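You operate a simulated robot arm through the tools that you are given. There is no shell and no other tool. Be economical: measure what you need, move in short steps, check, and stop when the job is done.

You are at the controls of a simulated two-armed robot. One attempt, no reset.

TASK
Move the board from the table cradle and lock it in the bench cradle.
Fine: leave the blue and white turn buttons open; lock the green and yellow ones.
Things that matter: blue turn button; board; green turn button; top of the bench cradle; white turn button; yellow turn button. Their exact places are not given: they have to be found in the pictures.

The check looks at the end state, three seconds after you hand in, the way a careful person would. Anything else that was tipped, shoved, dropped, spilled or broken makes it a failure.

THE ROBOT
Two 7-joint arms with two-finger grippers on one trunk, on a base that drives. Base frame: it is fixed to the floor where the robot stands at the start and does not move with it; the origin is under the middle of the robot, x ahead of it, y to its left, z up; the surface under the hand at the start is at about z = 74. Readings come in cm, degrees, newtons and seconds.
The left shoulder is at the start at [6, 12.3, 94.5], the right one opposite. With the tool pointing down near the work surface each hand reaches from about 32 to 78 cm from the robot's upright axis, wherever it stands, measured 20 degrees to its own side. Places, roughly: blue turn button [50, 20, 80]; green turn button [250, 0, 90]; top of the bench cradle [260, 10, 90]; white turn button [50, 40, 80]; yellow turn button [250, 20, 90]. Payload 1.47 kg a hand.
Tool frame (each hand has its own): the origin (TCP) lies between the finger pads and is the grasp point; the fingertips stand 1.6 cm ahead of it; z points along the fingers, y is the line along which they close. The gripper opens to 8.7 cm. The gripper's body begins 5.5 cm behind the TCP.
Orientation is that of the tool frame in the base frame, as a unit quaternion [x, y, z, w]. With the fingers straight down and closing along the base's y, the tool's x points along the base's -x, its y along +y and its z along -z.

THE INTERFACE
- The arms move only by the tool nudge_tool. It takes "left_increments", "right_increments" or both (then of equal length, played together; a hand with none holds still); each is a list of rows, each an object (a shift or turn left out is 0, a gripper value left out holds the last) with "rotation": the turn, a rotation vector about the tool's x, y, z in units of 6 degrees (1.0 is 6 degrees), a list of three; "dp": the shift along the tool's x, y, z in units of 20 mm (1.0 is 20 mm), a list of three; "claw": the finger opening in cm, from 0 to 8.7. In form: [{"rotation": [ax, ay, az], "dp": [x, y, z], "claw": claw}, ...]. A call has 1 to 12 rows; each row shifts and turns the commanded pose from where the row before left it, along the tool's axes as they then stand. A call with a number of a shift or a turn outside -1 to 1 is refused whole. A row lasts 0.2 s, in which the tool goes at most 5 cm and 8.6 degrees; a call with a longer step from one row to the next is refused whole, and so is a gripper value outside its range. Where a pose cannot be reached the arm comes as near as it can. A force on the tool above 40 N (or 10 N above the force at the start of the call, whichever is more), or a blocked arm, ends the call early, and 0.2 s more pass. The fingers move at their own pace (about 15.3 cm/s each) and stop on an object; they squeeze with about 28 N. The grip force told is the motor's: it shows also when the fingers shut on nothing. Time passes only in rows, and 0.2 s behind the last, so rows that do not move let the fingers close. It gives the time, the measured TCP pose, the force on the tool (base axes), the opening and the grip force at its end, in the units of the frame above (readings bear some noise), with the torque about the TCP (base axes, N m) and any sound that the robot's microphone picked up, and new pictures: "pictures" is both (left out), scene, wrist or none (wrist: the cameras of the hands that moved).
- Cameras (640 x 400 px; columns grow to the right, rows downward): "scene" is now at [8.22, 2.34, 149.52]; the picture's right is [0.30, -0.95, 0.00], its down [-0.74, -0.24, -0.63] and it looks along [0.60, 0.19, -0.77] (base axes); focal length 276 px, centre (320, 200). "left" rides on the left gripper at [7.3, -1.2, -9] in its tool frame; the picture's right is [0.16, 0.99, 0.00], its down [-0.72, 0.12, -0.68] and it looks along [-0.67, 0.11, 0.73] (tool axes); focal length 247 px, centre (320, 200). "right" rides on the right gripper at [7.3, 1.2, -9] in its tool frame; the picture's right is [-0.16, 0.99, 0.00], its down [-0.72, -0.12, -0.68] and it looks along [-0.67, -0.11, 0.73] (tool axes); focal length 247 px, centre (320, 200).
- lift_body(by): slides the trunk up (or, below 0, down) by that many cm; the arms and the scene camera ride with it, the base frame stays. It gives what a move gives, with no picture.
- roll_base(legs): drives the robot by 1 to 6 legs, each [ahead, left, turn to the left] in cm, cm and degrees, along the robot's own axes; the way and the turn of a leg run together, so that a leg with both is an arc; at most 150 cm and 180 degrees a leg. The arms and the cameras ride along, it lands a little off, and it stops where it bumps. It gives what a move gives, and a new picture of the scene camera.
- turn_head(pan, tilt): turns the head with the scene camera to pan (to the left, within 120 degrees either way) and tilt (down, from -29 to 69), counted from straight ahead of the robot. It gives what a move gives, and a new picture of the scene camera.
- probe_pixels(camera, pixels): for up to 12 pixels [column, row] of the newest picture of that camera ("zoom" is the newest enlarged one), the place [x, y, z] in the base frame of the surface seen there, good to about 0.2 cm. No time passes.
- enlarge(camera, box): a new picture of the part [left, top, right, bottom] of that camera's present view, enlarged. No time passes.
- hand_in(): hands the job in; it is judged then, once.

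Work in short steps. Measure before you move; look again where a grasp or a placing could have gone wrong, and mend it. You have 80 turns and 260 pictures in all, those below and enlarged ones among them. Open the grippers and draw the arms clear of the work before you hand the job in, unless the task says otherwise; then end with one line.

The tools are called by a JSON object that holds its "method" and its "body". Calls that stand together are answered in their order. nudge_tool: Moves the arms, as the interface text tells. Its arguments: {"type":"object","properties":{"left_increments":{"type":"array","items":{"type":"object","properties":{"rotation":{"type":"array","items":{"type":"number"}},"dp":{"type":"array","items":{"type":"number"}},"claw":{"type":"number"}}}},"right_increments":{"type":"array","items":{"type":"object","properties":{"rotation":{"type":"array","items":{"type":"number"}},"dp":{"type":"array","items":{"type":"number"}},"claw":{"type":"number"}}}},"pictures":{"type":"string","enum":["both","scene","wrist","none"]}},"required":[]} The other tools are called the same way: lift_body (by) slides the trunk up or down; roll_base (legs) drives the base; turn_head (pan, tilt) turns the head that bears the scene camera; probe_pixels (camera, pixels) gives the place of the surface under pixels of a picture; enlarge (camera, box) takes an enlarged picture of a part of a camera's view; hand_in () hands the job in.

At the start:

```text
time: 0.0
left_ee_pos: [42.34, 44.48, 115.34]
left_ee_rot: [0.0, 1.0, 0.0, 0.0]
left_force: [0.0, -0.3, 0.3]
left_torque: [0.0, 0.02, 0.03]
left_gripper_width: 8.7
left_finger_force: 0.1
right_ee_pos: [39.32, 1.29, 115.74]
right_ee_rot: [0.001, 1.0, 0.0, 0.0]
right_force: [0.8, 0.8, -0.3]
right_torque: [0.0, 0.02, -0.02]
right_gripper_width: 8.69
right_finger_force: 0.1
trunk travel left (down, up): [-10.0, 13.0]
robot x, y, heading: [0.03, 0.18, -0.2]
head pan, tilt: [17.7, 50.7]
```

scene: 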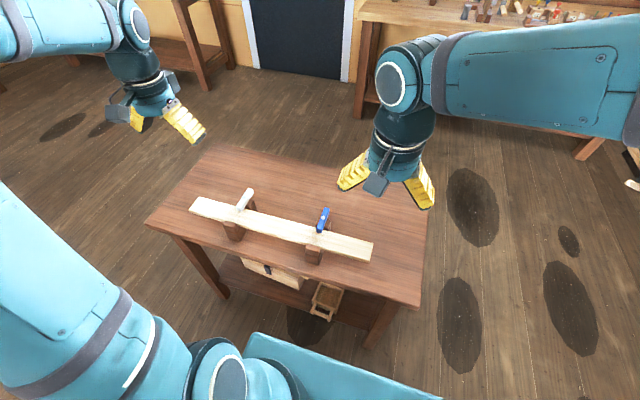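
right: 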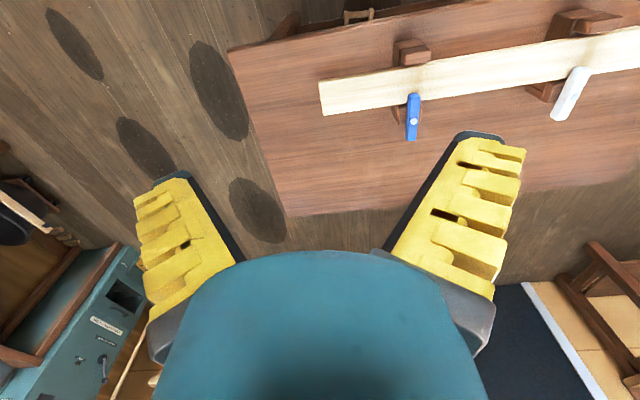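
left: 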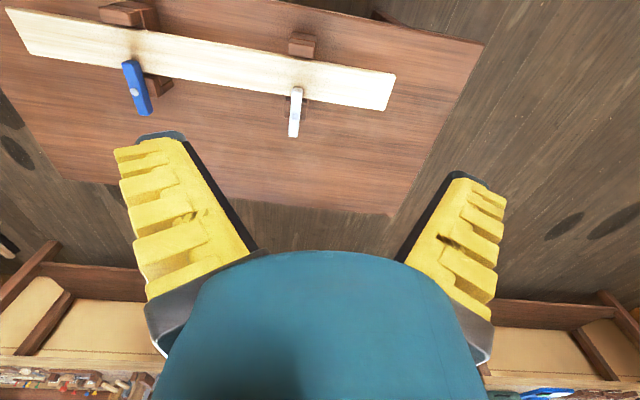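

The board lies in the table cradle around (280,225) with the white button near (245,197) and the blue near (322,218). I enlarge it and measure.

{"method": "enlarge", "body": {"camera": "scene", "box": [180, 170, 390, 300]}}

{"method": "enlarge", "body": {"camera": "right", "box": [300, 0, 640, 200]}}

{"method": "probe_pixels", "body": {"camera": "scene", "pixels": [[196, 198], [192, 211], [372, 243], [368, 261], [280, 228], [245, 197], [322, 218], [400, 260], [236, 232], [315, 255], [300, 210]]}}

```text
3.05 times, centred on (285, 235) of scene
```

zoom: 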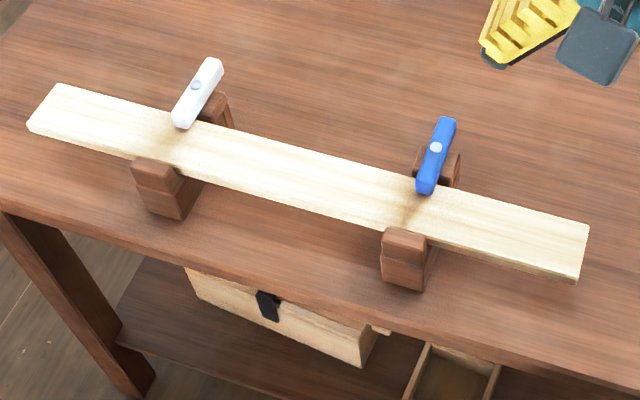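

```text
1.88 times, centred on (470, 100) of right
```

zoom: 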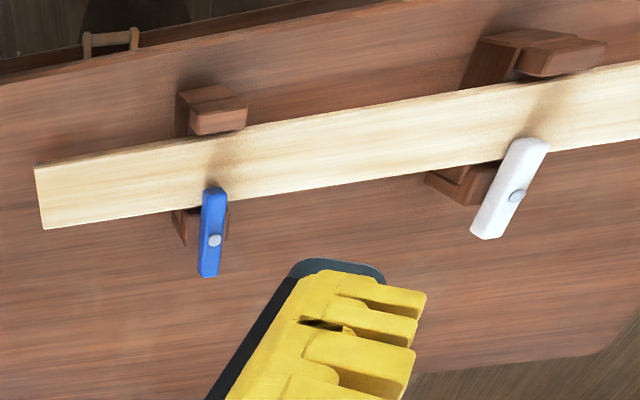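

```text
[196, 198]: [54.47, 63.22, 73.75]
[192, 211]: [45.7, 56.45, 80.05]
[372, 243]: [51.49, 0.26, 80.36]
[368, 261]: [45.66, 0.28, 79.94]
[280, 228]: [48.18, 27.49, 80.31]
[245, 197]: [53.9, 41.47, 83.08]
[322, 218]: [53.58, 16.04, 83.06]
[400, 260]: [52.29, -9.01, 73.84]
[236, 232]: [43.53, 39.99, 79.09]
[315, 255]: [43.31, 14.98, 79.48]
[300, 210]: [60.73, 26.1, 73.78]
```

The buttons are closed over the board's far edge, and near-side blocks hold the near edge. I probe the details in fresh zooms.

{"method": "enlarge", "body": {"camera": "scene", "box": [290, 195, 386, 275]}}

{"method": "probe_pixels", "body": {"camera": "zoom", "pixels": [[220, 100], [195, 215], [210, 140], [265, 160], [160, 330], [230, 330], [170, 370], [160, 300], [240, 300], [280, 170], [240, 250], [260, 110]]}}

{"method": "enlarge", "body": {"camera": "scene", "box": [185, 175, 281, 255]}}

```text
5.00 times, centred on (338, 235) of scene
```

zoom: 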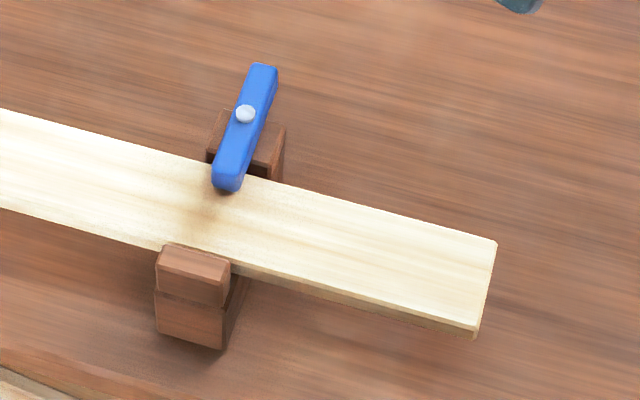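

```text
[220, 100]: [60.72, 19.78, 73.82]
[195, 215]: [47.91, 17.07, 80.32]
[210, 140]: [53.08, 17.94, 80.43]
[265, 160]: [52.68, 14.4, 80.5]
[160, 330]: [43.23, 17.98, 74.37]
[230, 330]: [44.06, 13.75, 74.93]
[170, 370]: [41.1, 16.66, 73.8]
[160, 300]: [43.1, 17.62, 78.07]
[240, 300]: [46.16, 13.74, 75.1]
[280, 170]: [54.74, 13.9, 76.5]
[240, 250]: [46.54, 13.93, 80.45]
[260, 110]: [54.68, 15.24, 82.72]
```

```text
5.00 times, centred on (233, 215) of scene
```

zoom: 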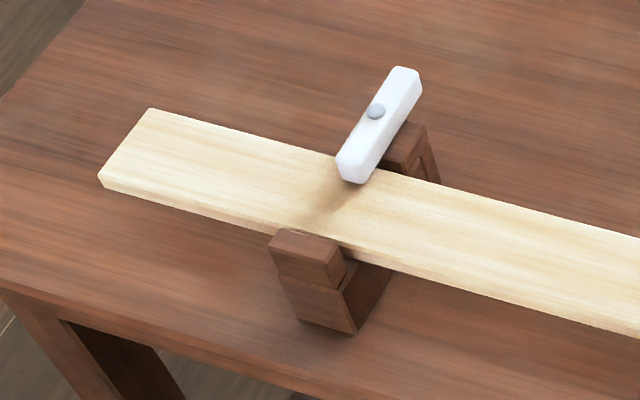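

Now I probe the white side, in the newest zoom.

{"method": "probe_pixels", "body": {"camera": "zoom", "pixels": [[405, 72], [348, 172], [376, 110], [410, 140], [425, 165], [300, 240], [320, 262], [300, 270], [345, 255], [152, 112], [102, 178], [310, 310]]}}

{"method": "enlarge", "body": {"camera": "right", "box": [350, 20, 470, 150]}}

{"method": "enlarge", "body": {"camera": "left", "box": [240, 20, 360, 150]}}

```text
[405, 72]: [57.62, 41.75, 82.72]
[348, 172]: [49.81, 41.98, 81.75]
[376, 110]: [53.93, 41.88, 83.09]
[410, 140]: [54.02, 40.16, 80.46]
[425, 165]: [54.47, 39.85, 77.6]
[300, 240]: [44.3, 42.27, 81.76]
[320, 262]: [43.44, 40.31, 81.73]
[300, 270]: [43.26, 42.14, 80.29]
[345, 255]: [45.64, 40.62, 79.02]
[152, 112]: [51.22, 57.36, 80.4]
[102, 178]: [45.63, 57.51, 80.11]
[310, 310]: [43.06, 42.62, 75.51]
```

```text
3.08 times, centred on (410, 85) of right
```

zoom: 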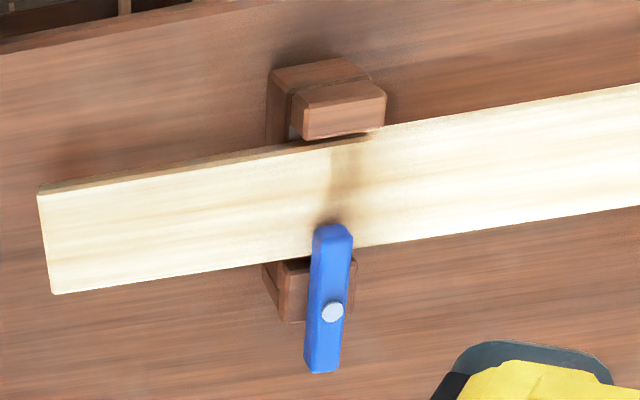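

```text
3.08 times, centred on (300, 85) of left
```

zoom: 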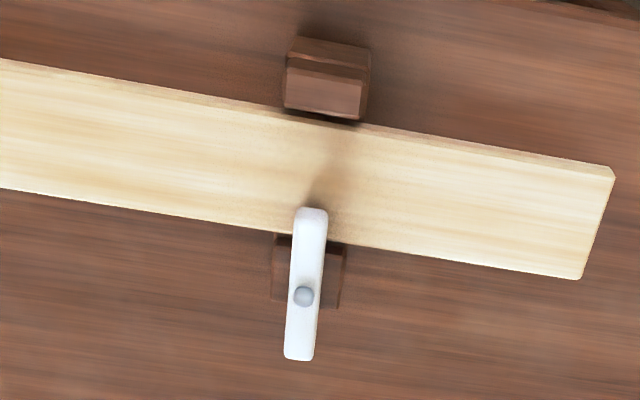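

Geometry is clear: buttons pivot at x≈53.9, z≈82, y≈16 and 42. Before moving I look ahead for the bench.

{"method": "turn_head", "body": {"pan": 0, "tilt": 20}}

```text
time: 1.0
left_ee_pos: [42.28, 44.63, 115.36]
left_ee_rot: [0.0, 1.0, -0.001, 0.0]
left_force: [0.0, 0.4, 0.2]
left_torque: [-0.01, -0.01, 0.0]
left_gripper_width: 8.69
left_finger_force: 0.1
right_ee_pos: [39.28, 1.47, 115.91]
right_ee_rot: [0.0, 1.0, 0.0, 0.0]
right_force: [-0.3, 0.5, 0.2]
right_torque: [0.02, -0.01, 0.02]
right_gripper_width: 8.67
right_finger_force: 0.0
trunk travel left (down, up): [-10.0, 13.0]
robot x, y, heading: [0.13, -0.29, 0.1]
head pan, tilt: [0.0, 20.0]
```

scene: 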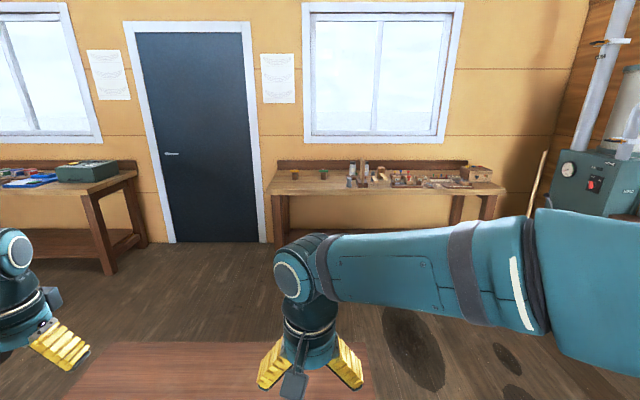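

{"method": "enlarge", "body": {"camera": "scene", "box": [260, 140, 520, 260]}}

{"method": "probe_pixels", "body": {"camera": "scene", "pixels": [[323, 175], [295, 175], [300, 186], [350, 180], [290, 190], [480, 187], [380, 187], [365, 188], [280, 195], [500, 190]]}}

```text
2.46 times, centred on (390, 200) of scene
```

zoom: 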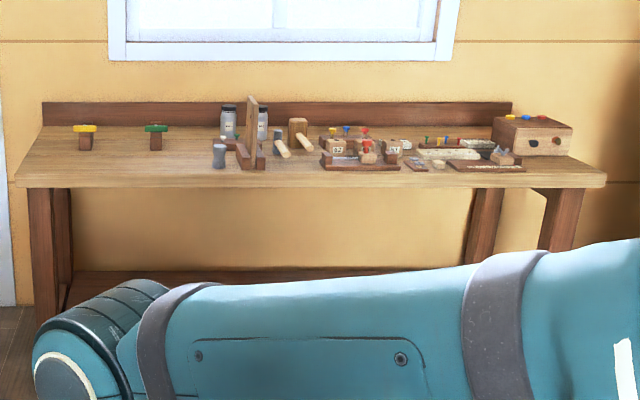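

```text
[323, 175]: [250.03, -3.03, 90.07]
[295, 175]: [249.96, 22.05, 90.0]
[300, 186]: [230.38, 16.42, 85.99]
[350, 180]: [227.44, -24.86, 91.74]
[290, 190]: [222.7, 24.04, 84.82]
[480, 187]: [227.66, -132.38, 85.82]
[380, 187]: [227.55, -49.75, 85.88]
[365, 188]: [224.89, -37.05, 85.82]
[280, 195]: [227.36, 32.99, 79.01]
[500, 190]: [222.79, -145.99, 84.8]
```

Bench cradle is seen at x≈250, y≈-3 (green) and 22 (yellow). I aim the head back at the table and bring both hands above the white and blue pivots.

{"method": "turn_head", "body": {"pan": 25, "tilt": 55}}

{"method": "nudge_tool", "body": {"left_increments": [{"dp": [-0.48, -0.11, 1], "claw": 5}, {"dp": [-0.48, -0.11, 1]}, {"dp": [-0.48, -0.11, 1]}, {"dp": [-0.48, -0.11, 1]}, {"dp": [-0.48, -0.11, 1]}, {"dp": [-0.48, -0.11, 1]}, {"dp": [-0.48, -0.11, 1]}, {"dp": [-0.48, -0.11, 1]}, {"dp": [-0.48, -0.11, 1]}, {"dp": [-0.48, -0.11, 1]}, {"dp": [-0.5, -0.11, 1]}, {"dp": [-0.5, -0.11, 1]}], "right_increments": [{"dp": [-0.61, 0.61, 1], "claw": 5}, {"dp": [-0.61, 0.61, 1]}, {"dp": [-0.61, 0.61, 1]}, {"dp": [-0.61, 0.61, 1]}, {"dp": [-0.61, 0.61, 1]}, {"dp": [-0.61, 0.61, 1]}, {"dp": [-0.61, 0.61, 1]}, {"dp": [-0.61, 0.61, 1]}, {"dp": [-0.61, 0.61, 1]}, {"dp": [-0.61, 0.61, 1]}, {"dp": [-0.61, 0.61, 1]}, {"dp": [-0.61, 0.61, 1]}]}}

```text
time: 2.0
left_ee_pos: [42.24, 44.62, 115.34]
left_ee_rot: [0.0, 1.0, 0.0, 0.001]
left_force: [-0.2, 0.4, -0.8]
left_torque: [0.0, 0.0, 0.02]
left_gripper_width: 8.71
left_finger_force: 0.1
right_ee_pos: [39.29, 1.34, 115.76]
right_ee_rot: [0.0, 1.0, -0.001, 0.0]
right_force: [0.3, 0.4, 0.1]
right_torque: [-0.04, 0.03, 0.01]
right_gripper_width: 8.71
right_finger_force: 0.1
trunk travel left (down, up): [-10.0, 13.0]
robot x, y, heading: [-0.33, 0.01, -0.4]
head pan, tilt: [25.0, 55.0]
```

scene: 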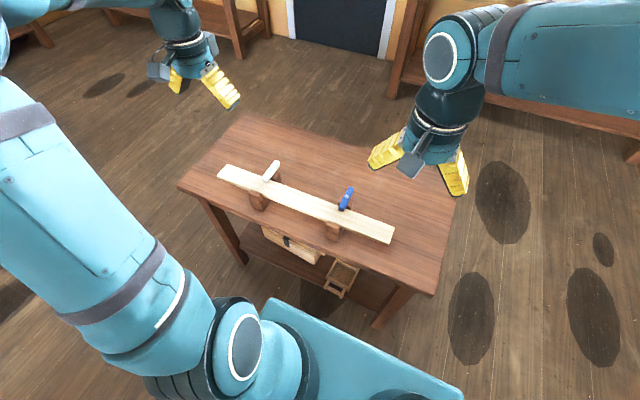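

```text
time: 4.6
left_ee_pos: [54.07, 41.99, 91.04]
left_ee_rot: [0.0, 1.0, 0.0, 0.0]
left_force: [0.0, 0.1, -0.5]
left_torque: [-0.02, -0.01, -0.02]
left_gripper_width: 5.54
left_finger_force: 4.0
right_ee_pos: [54.0, 15.99, 91.59]
right_ee_rot: [0.0, 1.0, 0.001, 0.0]
right_force: [-0.3, -0.1, -0.3]
right_torque: [0.02, 0.01, 0.01]
right_gripper_width: 5.56
right_finger_force: 3.8
trunk travel left (down, up): [-10.0, 13.0]
robot x, y, heading: [-0.52, 0.14, -0.0]
head pan, tilt: [25.0, 55.0]
```

scene: 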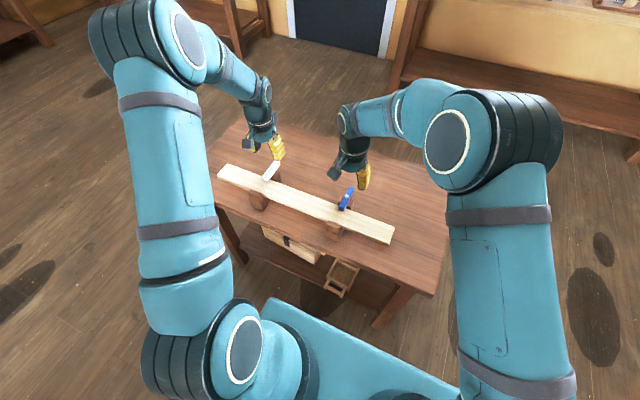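
right: 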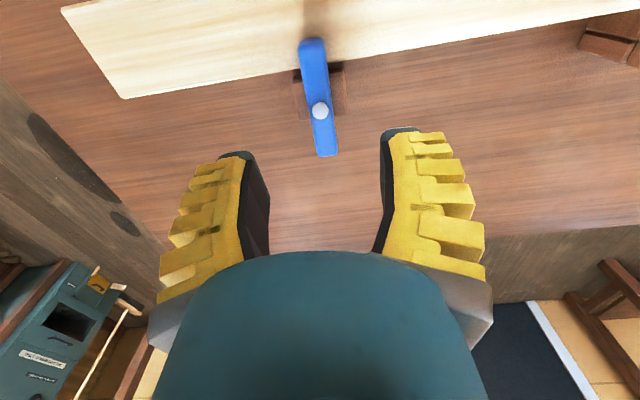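
left: 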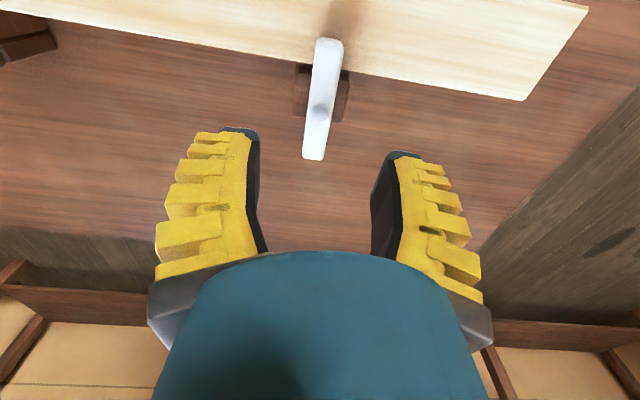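

Both hands are above the buttons; I measure the pivots and post tops from the wrist cameras.

{"method": "probe_pixels", "body": {"camera": "right", "pixels": [[319, 111], [313, 45], [326, 152], [340, 85], [300, 95], [340, 72]]}}

{"method": "probe_pixels", "body": {"camera": "left", "pixels": [[320, 112], [328, 45], [313, 154], [343, 100], [300, 95], [300, 75]]}}

```text
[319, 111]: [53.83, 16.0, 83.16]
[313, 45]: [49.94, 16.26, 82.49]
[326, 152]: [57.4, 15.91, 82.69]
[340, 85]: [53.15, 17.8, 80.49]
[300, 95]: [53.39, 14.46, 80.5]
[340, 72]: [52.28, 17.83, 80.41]
```

```text
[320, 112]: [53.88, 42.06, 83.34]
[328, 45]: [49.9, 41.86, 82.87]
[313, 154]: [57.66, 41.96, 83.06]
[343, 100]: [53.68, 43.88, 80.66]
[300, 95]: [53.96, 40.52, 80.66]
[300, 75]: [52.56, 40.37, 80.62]
```

Post tops are at 80.5 and button tops at 82.7; I lower both hands to TCP z≈82.9 and close on the buttons.

{"method": "nudge_tool", "body": {"left_increments": [{"dp": [0.1, 0, 0.9]}, {"dp": [0, 0, 0.9]}, {"dp": [0, 0, 0.9]}, {"dp": [0, 0, 0.8]}, {"dp": [0, 0, 0.55]}, {}, {"claw": 0}, {}, {}, {}], "right_increments": [{"dp": [0.07, 0, 0.9]}, {"dp": [0, 0, 0.9]}, {"dp": [0, 0, 0.9]}, {"dp": [0, 0, 0.9]}, {"dp": [0, 0, 0.75]}, {}, {"claw": 0}, {}, {}, {}], "pictures": "wrist"}}

```text
time: 6.8
left_ee_pos: [53.81, 42.02, 83.4]
left_ee_rot: [0.0, 1.0, 0.001, 0.002]
left_force: [2.0, 11.0, 8.9]
left_torque: [0.11, 0.29, 0.01]
left_gripper_width: 1.12
left_finger_force: 29.9
right_ee_pos: [53.76, 15.93, 83.23]
right_ee_rot: [0.0, 1.0, 0.0, 0.001]
right_force: [-0.5, -6.5, 10.4]
right_torque: [-0.08, 0.28, -0.02]
right_gripper_width: 1.22
right_finger_force: 30.4
trunk travel left (down, up): [-10.0, 13.0]
robot x, y, heading: [-0.09, -0.2, 0.1]
head pan, tilt: [25.0, 55.0]
```

right: 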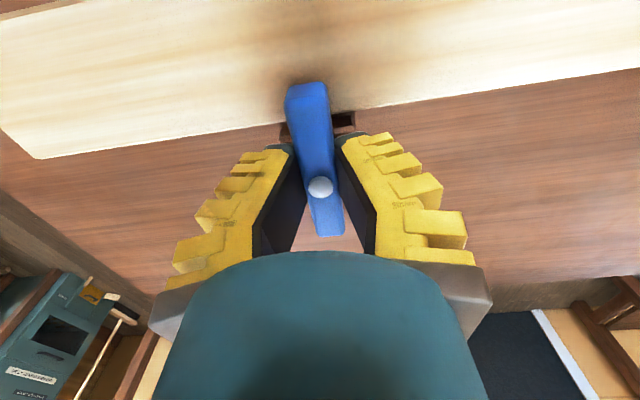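
left: 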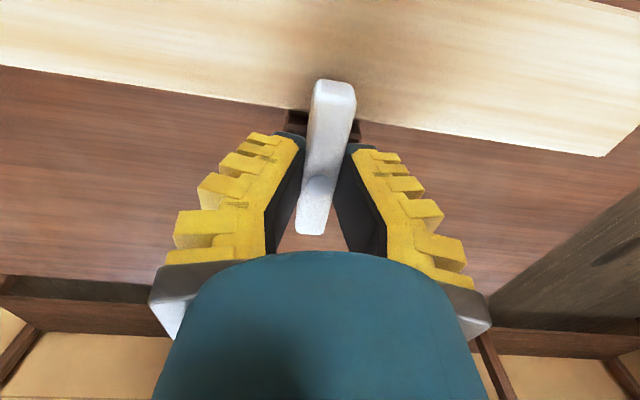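

Both buttons are gripped (widths ~1.1–1.2). I relieve the downward press and try a small turn of each.

{"method": "nudge_tool", "body": {"left_increments": [{"dp": [0, 0, -0.2]}, {"rotation": [0, 0, 0.8]}, {"rotation": [0, 0, 0.8]}, {"rotation": [0, 0, 0.8]}, {}], "right_increments": [{"dp": [0, 0, -0.15]}, {"rotation": [0, 0, -0.8]}, {"rotation": [0, 0, -0.8]}, {"rotation": [0, 0, -0.8]}, {}], "pictures": "wrist"}}

```text
time: 8.0
left_ee_pos: [53.79, 42.05, 83.63]
left_ee_rot: [0.125, 0.992, 0.0, 0.0]
left_force: [9.5, 19.4, -10.7]
left_torque: [0.17, 0.15, 0.03]
left_gripper_width: 0.58
left_finger_force: 30.0
right_ee_pos: [53.76, 15.98, 83.31]
right_ee_rot: [-0.125, 0.992, -0.001, -0.003]
right_force: [-6.8, -16.0, 0.7]
right_torque: [-0.1, 0.08, -0.84]
right_gripper_width: 1.47
right_finger_force: 30.2
trunk travel left (down, up): [-10.0, 13.0]
robot x, y, heading: [-0.21, 0.21, 0.2]
head pan, tilt: [25.0, 55.0]
```

right: 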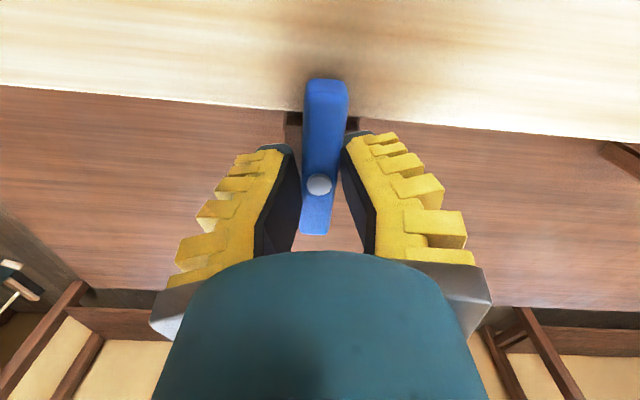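
left: 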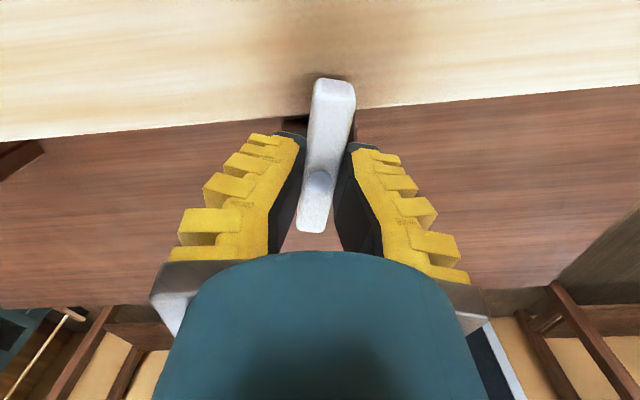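

White turned with the tool; blue did not (torque -0.84, button skewed in the jaws) so it opens the other way. I continue white clockwise and turn blue clockwise too.

{"method": "nudge_tool", "body": {"left_increments": [{"dp": [0, 0, 0.1]}, {"rotation": [0, 0, 1]}, {"rotation": [0, 0, 1]}, {"rotation": [0, 0, 1]}, {"rotation": [0, 0, 1]}, {"rotation": [0, 0, 1]}, {}], "right_increments": [{"rotation": [0, 0, 0.8]}, {"rotation": [0, 0, 0.8]}, {"rotation": [0, 0, 0.8]}, {"rotation": [0, 0, 1]}, {"rotation": [0, 0, 1]}, {"rotation": [0, 0, 1]}, {}], "pictures": "wrist"}}

```text
time: 9.6
left_ee_pos: [53.8, 42.17, 83.54]
left_ee_rot: [0.377, 0.926, 0.0, -0.001]
left_force: [4.0, 23.9, 9.0]
left_torque: [0.27, -0.03, 0.03]
left_gripper_width: 1.06
left_finger_force: 30.2
right_ee_pos: [53.91, 15.97, 83.33]
right_ee_rot: [0.157, 0.988, -0.001, 0.001]
right_force: [15.0, -12.0, -4.1]
right_torque: [-0.11, -0.2, 0.02]
right_gripper_width: 0.7
right_finger_force: 29.6
trunk travel left (down, up): [-10.0, 13.0]
robot x, y, heading: [0.46, -0.18, 0.1]
head pan, tilt: [25.0, 55.0]
```

right: 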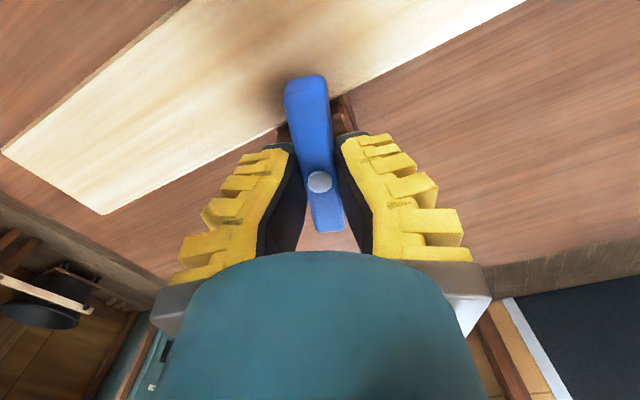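
left: 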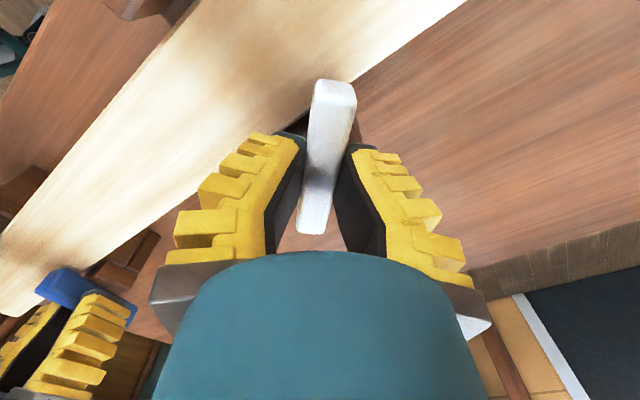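

Both now turn with the tool. I continue.

{"method": "nudge_tool", "body": {"left_increments": [{"rotation": [0, 0, 1]}, {"rotation": [0, 0, 1]}, {"rotation": [0, 0, 1]}, {"rotation": [0, 0, 1]}, {"rotation": [0, 0, 1]}, {"rotation": [0, 0, 1]}, {"rotation": [0, 0, 1]}, {"rotation": [0, 0, 0.6]}, {}], "right_increments": [{"rotation": [0, 0, 1]}, {"rotation": [0, 0, 1]}, {"rotation": [0, 0, 1]}, {"rotation": [0, 0, 1]}, {"rotation": [0, 0, 1]}, {"rotation": [0, 0, 1]}, {"rotation": [0, 0, 1]}, {"rotation": [0, 0, 1]}, {}], "pictures": "both"}}

```text
time: 11.6
left_ee_pos: [53.94, 41.86, 83.3]
left_ee_rot: [0.707, 0.707, 0.0, 0.0]
left_force: [13.8, 12.3, 7.4]
left_torque: [0.02, -0.17, 0.05]
left_gripper_width: 1.03
left_finger_force: 30.0
right_ee_pos: [54.1, 16.12, 83.29]
right_ee_rot: [0.547, 0.837, 0.0, 0.0]
right_force: [12.5, -4.8, 3.6]
right_torque: [-0.02, -0.12, 0.01]
right_gripper_width: 0.85
right_finger_force: 29.9
trunk travel left (down, up): [-10.0, 13.0]
robot x, y, heading: [-0.18, 0.02, 0.1]
head pan, tilt: [25.0, 55.0]
```

scene: 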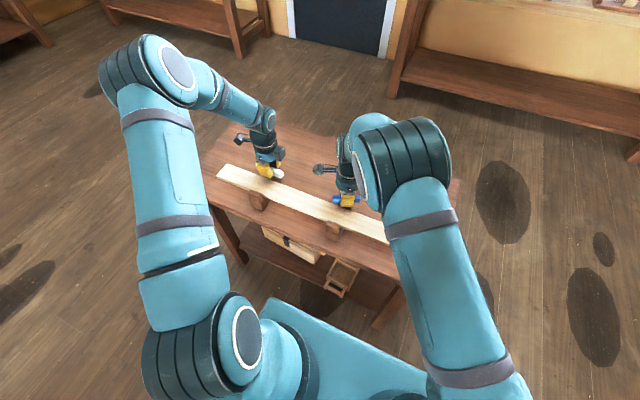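
right: 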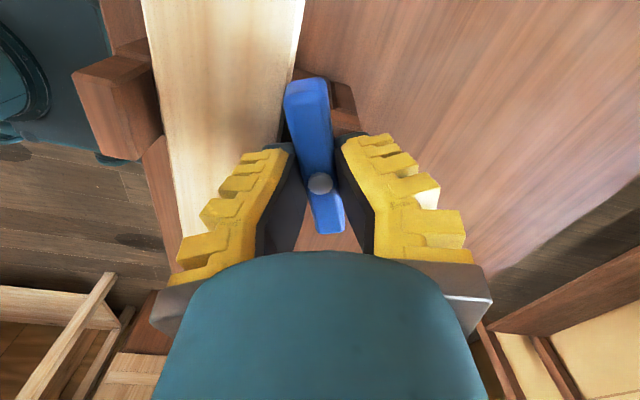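
left: 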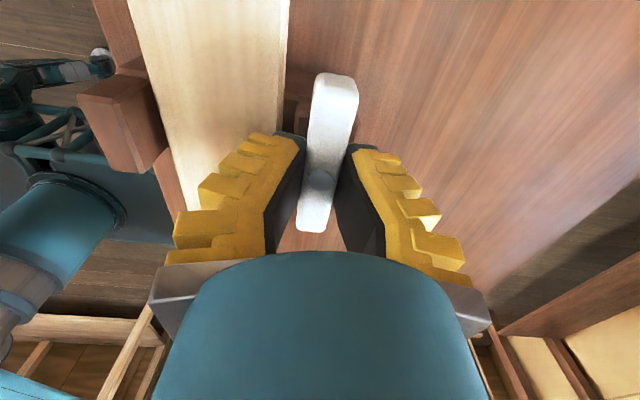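

White is at 90°. I finish blue's last 24°, open both hands and raise them.

{"method": "nudge_tool", "body": {"left_increments": [{"claw": 4}, {}, {}, {"dp": [0, 0, -1]}, {"dp": [0, 0, -1]}, {"dp": [0, 0, -1]}, {"dp": [0, 0, -1]}, {"dp": [0, 0, -1]}, {"dp": [0, 0, -1]}, {}, {}], "right_increments": [{"rotation": [0, 0, 1]}, {"rotation": [0, 0, 1]}, {"rotation": [0, 0, 1]}, {"rotation": [0, 0, 1]}, {}, {"claw": 4}, {}, {}, {"dp": [0, 0, -1]}, {"dp": [0, 0, -1]}, {"dp": [0, 0, -1]}], "pictures": "both"}}

```text
time: 14.0
left_ee_pos: [53.71, 41.86, 95.53]
left_ee_rot: [0.707, 0.707, -0.001, 0.0]
left_force: [0.5, -0.3, -0.5]
left_torque: [-0.01, 0.01, -0.04]
left_gripper_width: 4.58
left_finger_force: 3.2
right_ee_pos: [53.86, 16.16, 89.45]
right_ee_rot: [0.707, 0.707, -0.001, 0.0]
right_force: [-0.1, -0.3, 0.5]
right_torque: [0.02, -0.02, 0.0]
right_gripper_width: 4.59
right_finger_force: 3.9
trunk travel left (down, up): [-10.0, 13.0]
robot x, y, heading: [-0.28, 0.37, 0.2]
head pan, tilt: [25.0, 55.0]
```

scene: 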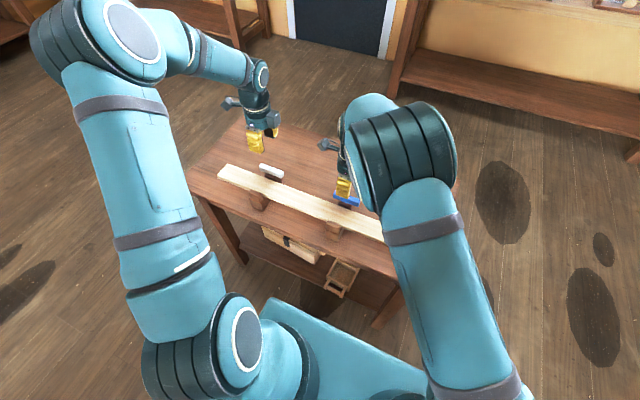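
right: 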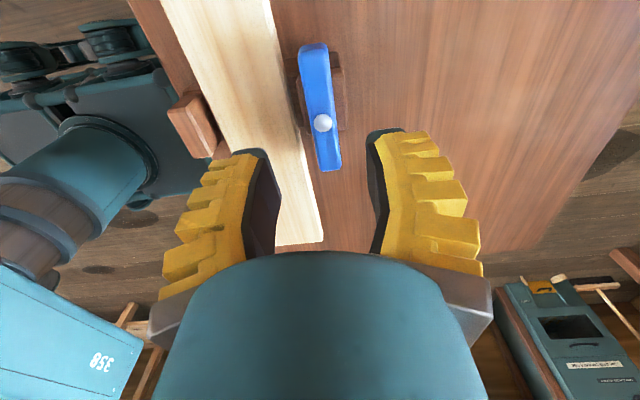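
left: 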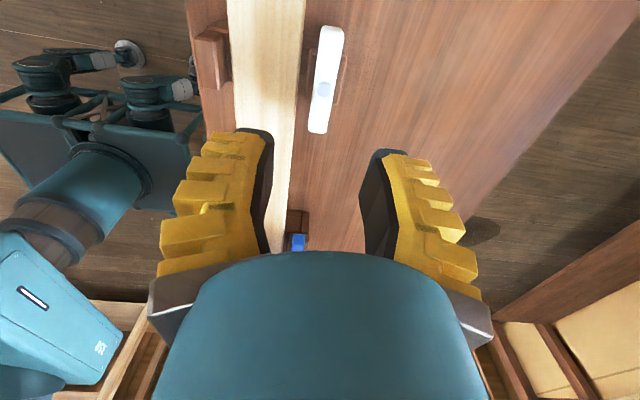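

Both buttons now lie along y (open). I retract the right hand and bring the left over the board's middle.

{"method": "nudge_tool", "body": {"right_increments": [{"dp": [-0.5, 0, -1]}, {"dp": [-1, -0.5, -1]}, {"dp": [-1, -0.8, -1]}, {"dp": [-1, -0.8, -1]}, {"dp": [-1, -0.8, -1]}, {"dp": [-1, -0.8, -1]}, {"dp": [-1, -0.8, -1]}, {"dp": [-1, -0.8, -1]}, {"dp": [-0.5, -0.8, -1]}, {"dp": [0, -0.8, -1]}, {"dp": [0, 0, 0]}, {}], "left_increments": [{"claw": 8.7}, {}, {}, {}, {"dp": [-0.93, -0.36, 0.2]}, {"dp": [-0.93, -0.36, 0.2]}, {"dp": [-0.93, -0.36, 0.2]}, {"dp": [-0.93, -0.36, 0.2]}, {"dp": [-0.93, -0.36, 0.2]}, {"dp": [-0.93, -0.36, 0.2]}, {"dp": [-0.9, -0.34, 0.2]}, {}]}}

```text
time: 16.6
left_ee_pos: [48.77, 28.88, 92.53]
left_ee_rot: [0.707, 0.707, -0.001, -0.001]
left_force: [-0.6, 0.0, -0.5]
left_torque: [0.01, 0.0, -0.01]
left_gripper_width: 8.72
left_finger_force: 0.1
right_ee_pos: [40.05, 0.08, 109.54]
right_ee_rot: [0.708, 0.707, 0.0, 0.0]
right_force: [-0.4, 0.3, 0.3]
right_torque: [0.01, 0.01, 0.0]
right_gripper_width: 4.59
right_finger_force: 4.3
trunk travel left (down, up): [-10.0, 13.0]
robot x, y, heading: [0.19, -0.02, -0.1]
head pan, tilt: [25.0, 55.0]
```

scene: 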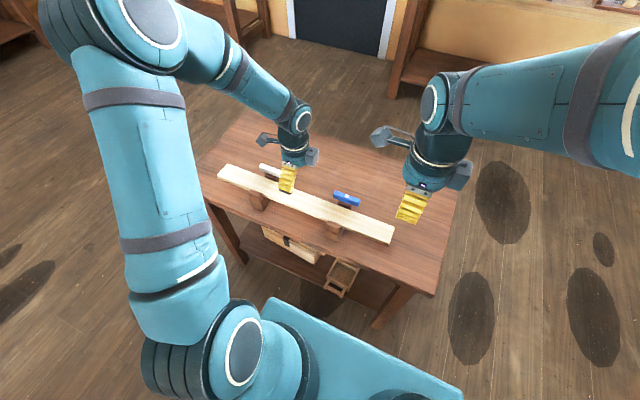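
right: 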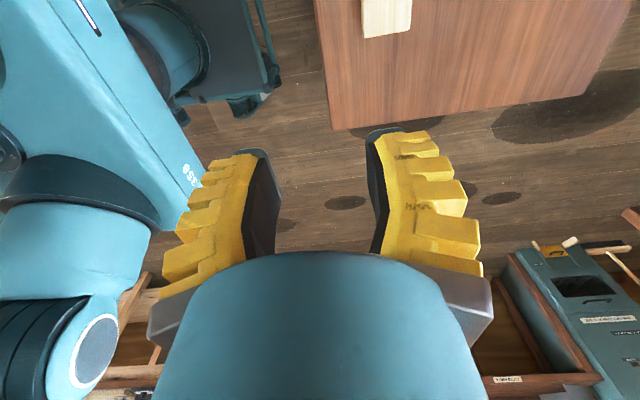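
left: 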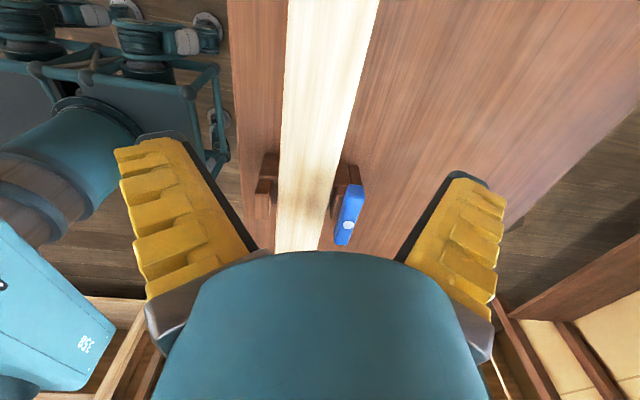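

I measure the board's edges, near lip, and the blue button in the left view and scene.

{"method": "probe_pixels", "body": {"camera": "left", "pixels": [[286, 60], [289, 60], [363, 60], [366, 60], [280, 160], [283, 160], [342, 160], [268, 190], [275, 190], [262, 200], [340, 200], [350, 225]]}}

{"method": "enlarge", "body": {"camera": "left", "box": [230, 120, 390, 250]}}

{"method": "enlarge", "body": {"camera": "scene", "box": [210, 150, 400, 260]}}

```text
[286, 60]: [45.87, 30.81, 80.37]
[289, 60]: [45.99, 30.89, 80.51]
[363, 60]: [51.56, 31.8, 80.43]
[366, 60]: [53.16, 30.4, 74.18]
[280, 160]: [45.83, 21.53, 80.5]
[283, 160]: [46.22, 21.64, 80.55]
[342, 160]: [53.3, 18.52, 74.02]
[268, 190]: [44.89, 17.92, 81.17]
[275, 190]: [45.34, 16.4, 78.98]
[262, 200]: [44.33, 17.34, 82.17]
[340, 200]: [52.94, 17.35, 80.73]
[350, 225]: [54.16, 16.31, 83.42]
```

```text
3.08 times, centred on (310, 185) of left
```

zoom: 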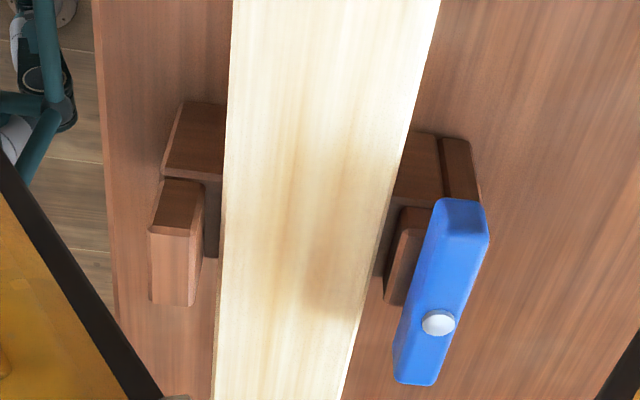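

```text
3.37 times, centred on (305, 205) of scene
```

zoom: 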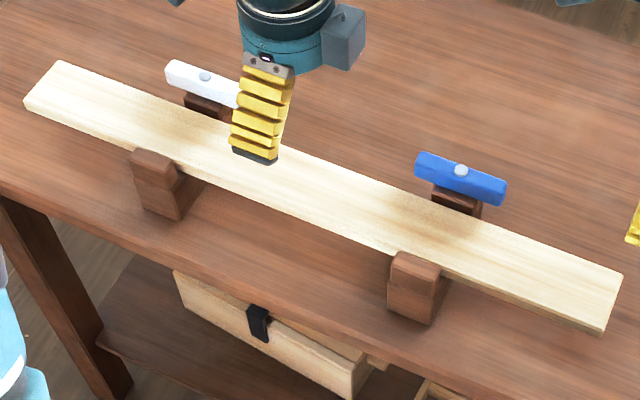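

The board (x 45.8–51.8, centre y≈28.9) sits with clearance between posts, nothing overhanging. I lower the left hand straddling it, and grip.

{"method": "nudge_tool", "body": {"left_increments": [{"dp": [0, 0, 1]}, {"dp": [0, 0, 1]}, {"dp": [0, 0, 1]}, {"dp": [0, 0, 1]}, {"dp": [0, 0, 1]}, {"dp": [0, 0, 1]}, {"dp": [0, 0, 0.6]}, {}, {"claw": 0}, {}, {}, {}]}}

```text
time: 19.2
left_ee_pos: [48.66, 29.04, 79.45]
left_ee_rot: [0.707, 0.707, 0.0, 0.0]
left_force: [0.6, -0.4, -0.1]
left_torque: [0.01, 0.02, -0.01]
left_gripper_width: 6.01
left_finger_force: 27.8
right_ee_pos: [39.94, -0.01, 109.5]
right_ee_rot: [0.707, 0.707, -0.001, 0.0]
right_force: [0.7, 0.2, -0.4]
right_torque: [0.03, 0.04, 0.03]
right_gripper_width: 4.56
right_finger_force: 4.2
trunk travel left (down, up): [-10.0, 13.0]
robot x, y, heading: [0.11, 0.02, -0.1]
head pan, tilt: [25.0, 55.0]
```

scene: 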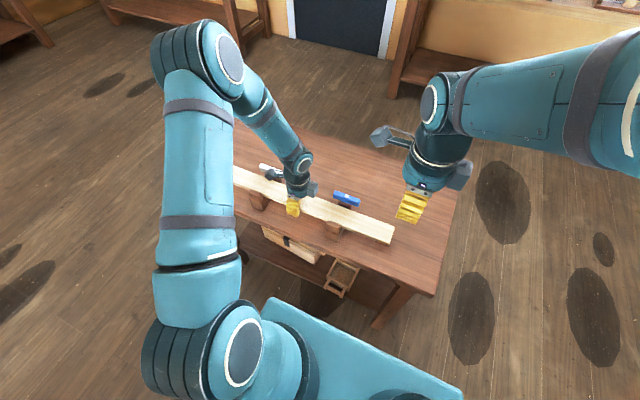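
left: 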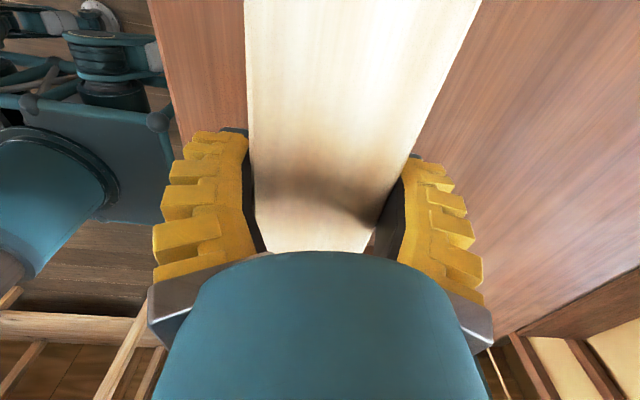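

The board is gripped at width 6.0. I lift straight up, slowly.

{"method": "nudge_tool", "body": {"left_increments": [{"dp": [0, 0, -0.4]}, {"dp": [0, 0, -0.4]}, {"dp": [0, 0, -0.5]}, {"dp": [0, 0, -0.5]}, {"dp": [0, 0, -0.5]}, {"dp": [0, 0, -0.7]}, {}]}}

```text
time: 20.8
left_ee_pos: [48.84, 28.99, 85.47]
left_ee_rot: [0.707, 0.707, 0.0, 0.0]
left_force: [-0.2, -0.6, -3.5]
left_torque: [0.0, -0.02, -0.03]
left_gripper_width: 5.99
left_finger_force: 28.4
right_ee_pos: [40.07, 0.04, 109.55]
right_ee_rot: [0.707, 0.707, 0.0, 0.001]
right_force: [0.8, -1.7, -0.2]
right_torque: [-0.02, 0.0, -0.03]
right_gripper_width: 4.58
right_finger_force: 4.8
trunk travel left (down, up): [-10.0, 13.0]
robot x, y, heading: [0.02, -0.05, 0.1]
head pan, tilt: [25.0, 55.0]
```

scene: 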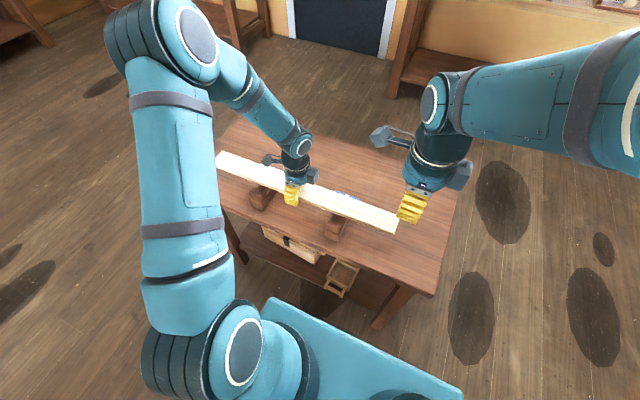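
left: 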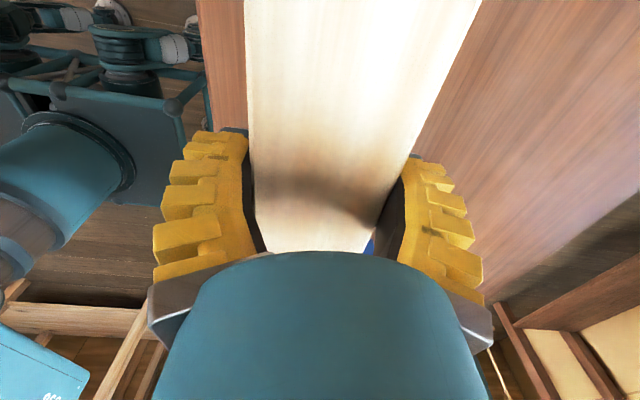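

The board is free and balanced (3.5 N). I raise it to z≈99 and look to the right for the driving path.

{"method": "nudge_tool", "body": {"left_increments": [{"dp": [0, 0, -1]}, {"dp": [0, 0, -1]}, {"dp": [0, 0, -1]}, {"dp": [0, 0, -1]}, {"dp": [0, 0, -1]}, {"dp": [0, 0, -1]}, {"dp": [0, 0, -1]}, {}], "pictures": "none"}}

{"method": "turn_head", "body": {"pan": -50, "tilt": 35}}

{"method": "turn_head", "body": {"pan": 0, "tilt": 45}}

```text
time: 22.6
left_ee_pos: [48.78, 29.01, 99.48]
left_ee_rot: [0.706, 0.708, 0.0, 0.0]
left_force: [0.4, 0.6, -2.7]
left_torque: [-0.02, -0.01, 0.0]
left_gripper_width: 6.02
left_finger_force: 28.1
right_ee_pos: [40.04, 0.09, 109.47]
right_ee_rot: [0.707, 0.707, 0.001, 0.0]
right_force: [0.5, -0.1, 0.9]
right_torque: [-0.03, 0.0, 0.0]
right_gripper_width: 4.59
right_finger_force: 3.4
trunk travel left (down, up): [-10.0, 13.0]
robot x, y, heading: [-0.07, -0.07, -0.1]
head pan, tilt: [25.0, 55.0]
```

```text
time: 24.0
left_ee_pos: [48.76, 29.04, 99.33]
left_ee_rot: [0.707, 0.707, 0.0, 0.0]
left_force: [-0.1, 0.3, -2.3]
left_torque: [-0.02, -0.02, 0.0]
left_gripper_width: 6.05
left_finger_force: 27.8
right_ee_pos: [40.13, -0.06, 109.6]
right_ee_rot: [0.707, 0.708, 0.0, 0.0]
right_force: [0.4, 0.6, -0.5]
right_torque: [0.0, -0.03, 0.03]
right_gripper_width: 4.58
right_finger_force: 4.3
trunk travel left (down, up): [-10.0, 13.0]
robot x, y, heading: [0.14, 0.21, 0.1]
head pan, tilt: [-50.0, 35.0]
```

scene: 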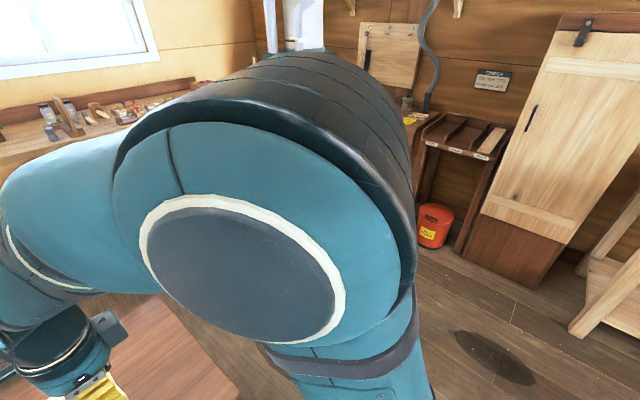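

```text
time: 25.2
left_ee_pos: [48.84, 28.92, 99.41]
left_ee_rot: [0.707, 0.707, 0.0, 0.0]
left_force: [-0.2, 0.5, -3.0]
left_torque: [-0.02, -0.02, 0.0]
left_gripper_width: 6.01
left_finger_force: 27.8
right_ee_pos: [40.06, 0.13, 109.63]
right_ee_rot: [0.707, 0.707, 0.0, 0.001]
right_force: [0.0, 0.4, -0.4]
right_torque: [-0.03, 0.02, -0.04]
right_gripper_width: 4.58
right_finger_force: 3.9
trunk travel left (down, up): [-10.0, 13.0]
robot x, y, heading: [0.15, 0.29, 0.2]
head pan, tilt: [0.0, 45.0]
```

scene: 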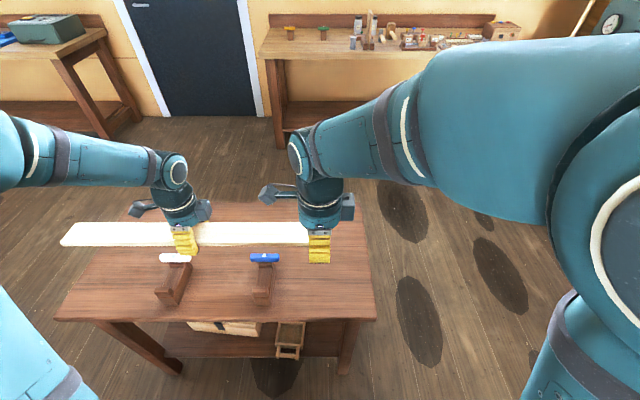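

The right side looks open. I probe the table's corners and the floor to the right.

{"method": "probe_pixels", "body": {"camera": "scene", "pixels": [[374, 315], [355, 210], [60, 315], [140, 208], [420, 330], [400, 210], [500, 280], [270, 105], [430, 38], [300, 118]]}}

{"method": "enlarge", "body": {"camera": "scene", "box": [250, 0, 450, 125]}}

```text
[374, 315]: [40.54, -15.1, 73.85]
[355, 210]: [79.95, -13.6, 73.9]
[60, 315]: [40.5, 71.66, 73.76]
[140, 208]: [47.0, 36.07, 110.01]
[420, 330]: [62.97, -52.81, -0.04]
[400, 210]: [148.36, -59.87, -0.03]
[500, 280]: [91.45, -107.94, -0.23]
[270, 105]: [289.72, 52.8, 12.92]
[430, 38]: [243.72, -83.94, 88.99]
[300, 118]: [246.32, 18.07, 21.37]
```

```text
3.20 times, centred on (350, 62) of scene
```

zoom: 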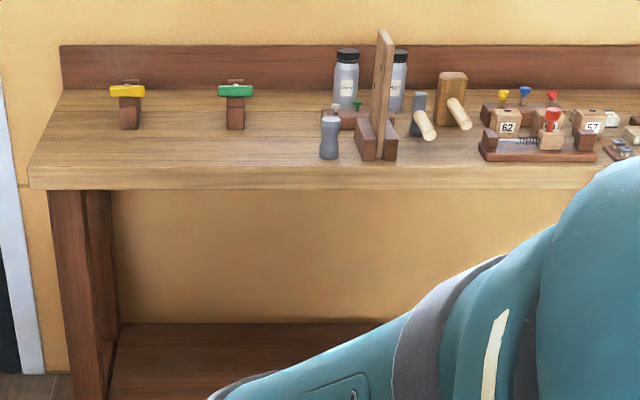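

Table spans y −15..72, x 40..80. I back up, go right, drive ahead past the table, and then left to face the bench cradle.

{"method": "roll_base", "body": {"legs": [[-8, 0, 0], [0, -70, 0], [148, 0, 0], [0, 50, 0]]}}

{"method": "turn_head", "body": {"pan": 5, "tilt": 35}}

```text
time: 43.9
left_ee_pos: [189.33, 9.68, 99.45]
left_ee_rot: [0.712, 0.702, -0.001, 0.0]
left_force: [0.0, 1.2, -2.6]
left_torque: [-0.02, 0.02, -0.02]
left_gripper_width: 6.0
left_finger_force: 27.5
right_ee_pos: [180.15, -19.04, 109.58]
right_ee_rot: [0.713, 0.702, 0.0, 0.0]
right_force: [-0.4, -0.1, 0.2]
right_torque: [-0.02, 0.0, 0.02]
right_gripper_width: 4.58
right_finger_force: 4.4
trunk travel left (down, up): [-10.0, 13.0]
robot x, y, heading: [140.22, -18.52, -0.8]
head pan, tilt: [0.0, 45.0]
```

scene: 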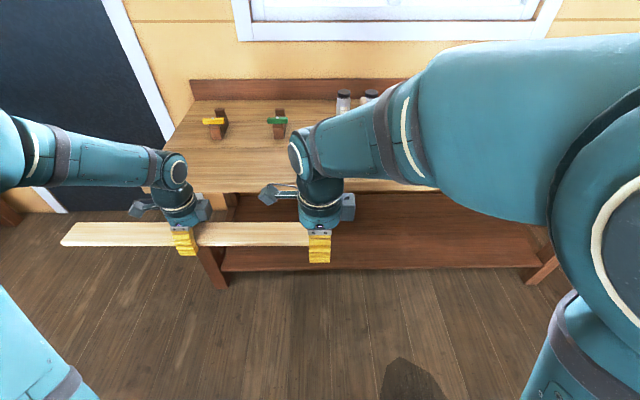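

```text
time: 44.6
left_ee_pos: [189.4, 9.59, 99.4]
left_ee_rot: [0.712, 0.702, 0.0, 0.001]
left_force: [-0.8, -0.4, -2.8]
left_torque: [0.0, -0.02, 0.05]
left_gripper_width: 6.01
left_finger_force: 28.1
right_ee_pos: [180.18, -19.08, 109.57]
right_ee_rot: [0.713, 0.701, 0.0, 0.001]
right_force: [-0.7, -0.2, -0.2]
right_torque: [0.02, -0.02, 0.0]
right_gripper_width: 4.58
right_finger_force: 4.3
trunk travel left (down, up): [-10.0, 13.0]
robot x, y, heading: [140.05, -18.4, -1.0]
head pan, tilt: [5.0, 35.0]
```

scene: 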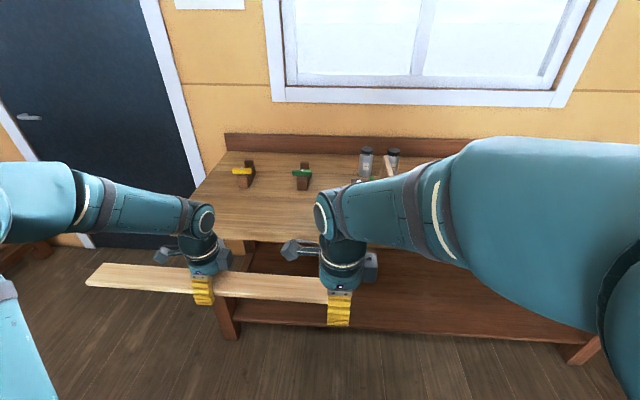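

Good arrival. I zoom on the bench cradle to measure its posts, buttons and nearby clutter.

{"method": "enlarge", "body": {"camera": "scene", "box": [220, 145, 348, 225]}}

{"method": "probe_pixels", "body": {"camera": "zoom", "pixels": [[110, 130], [165, 85], [175, 110], [130, 165], [60, 130], [405, 135], [445, 135], [430, 90], [415, 180], [440, 190], [380, 140], [170, 150]]}}

{"method": "enlarge", "body": {"camera": "scene", "box": [330, 130, 458, 210]}}

{"method": "probe_pixels", "body": {"camera": "scene", "pixels": [[390, 165], [366, 150], [392, 152], [195, 190], [212, 190], [230, 137], [300, 137]]}}

```text
5.00 times, centred on (284, 185) of scene
```

zoom: 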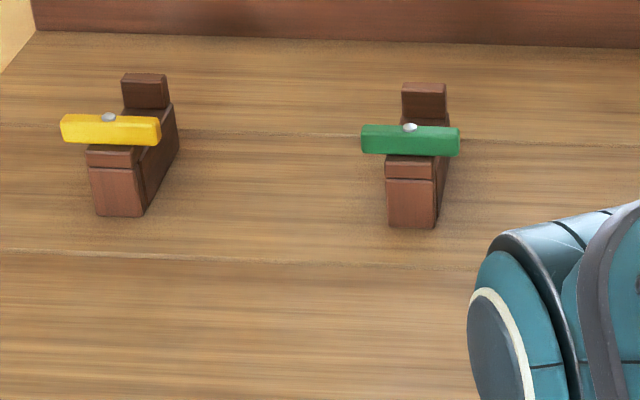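

```text
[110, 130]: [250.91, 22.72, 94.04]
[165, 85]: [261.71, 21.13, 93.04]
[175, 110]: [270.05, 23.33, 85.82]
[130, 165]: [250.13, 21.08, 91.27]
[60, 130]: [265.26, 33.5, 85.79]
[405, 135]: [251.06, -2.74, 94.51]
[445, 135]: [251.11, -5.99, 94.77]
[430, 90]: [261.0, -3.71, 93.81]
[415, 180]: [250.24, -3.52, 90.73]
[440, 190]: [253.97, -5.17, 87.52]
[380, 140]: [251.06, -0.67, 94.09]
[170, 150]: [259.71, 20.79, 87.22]
```

```text
5.00 times, centred on (394, 170) of scene
```

zoom: 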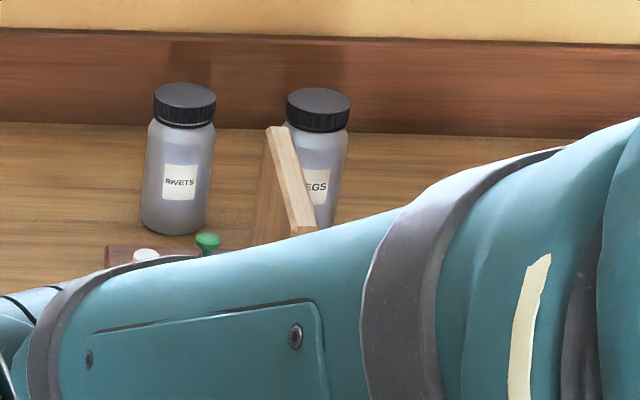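

```text
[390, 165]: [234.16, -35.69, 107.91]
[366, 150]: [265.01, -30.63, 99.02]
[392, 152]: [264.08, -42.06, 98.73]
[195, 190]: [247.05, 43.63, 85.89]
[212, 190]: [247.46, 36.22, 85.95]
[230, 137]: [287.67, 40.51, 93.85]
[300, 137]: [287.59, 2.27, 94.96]
```

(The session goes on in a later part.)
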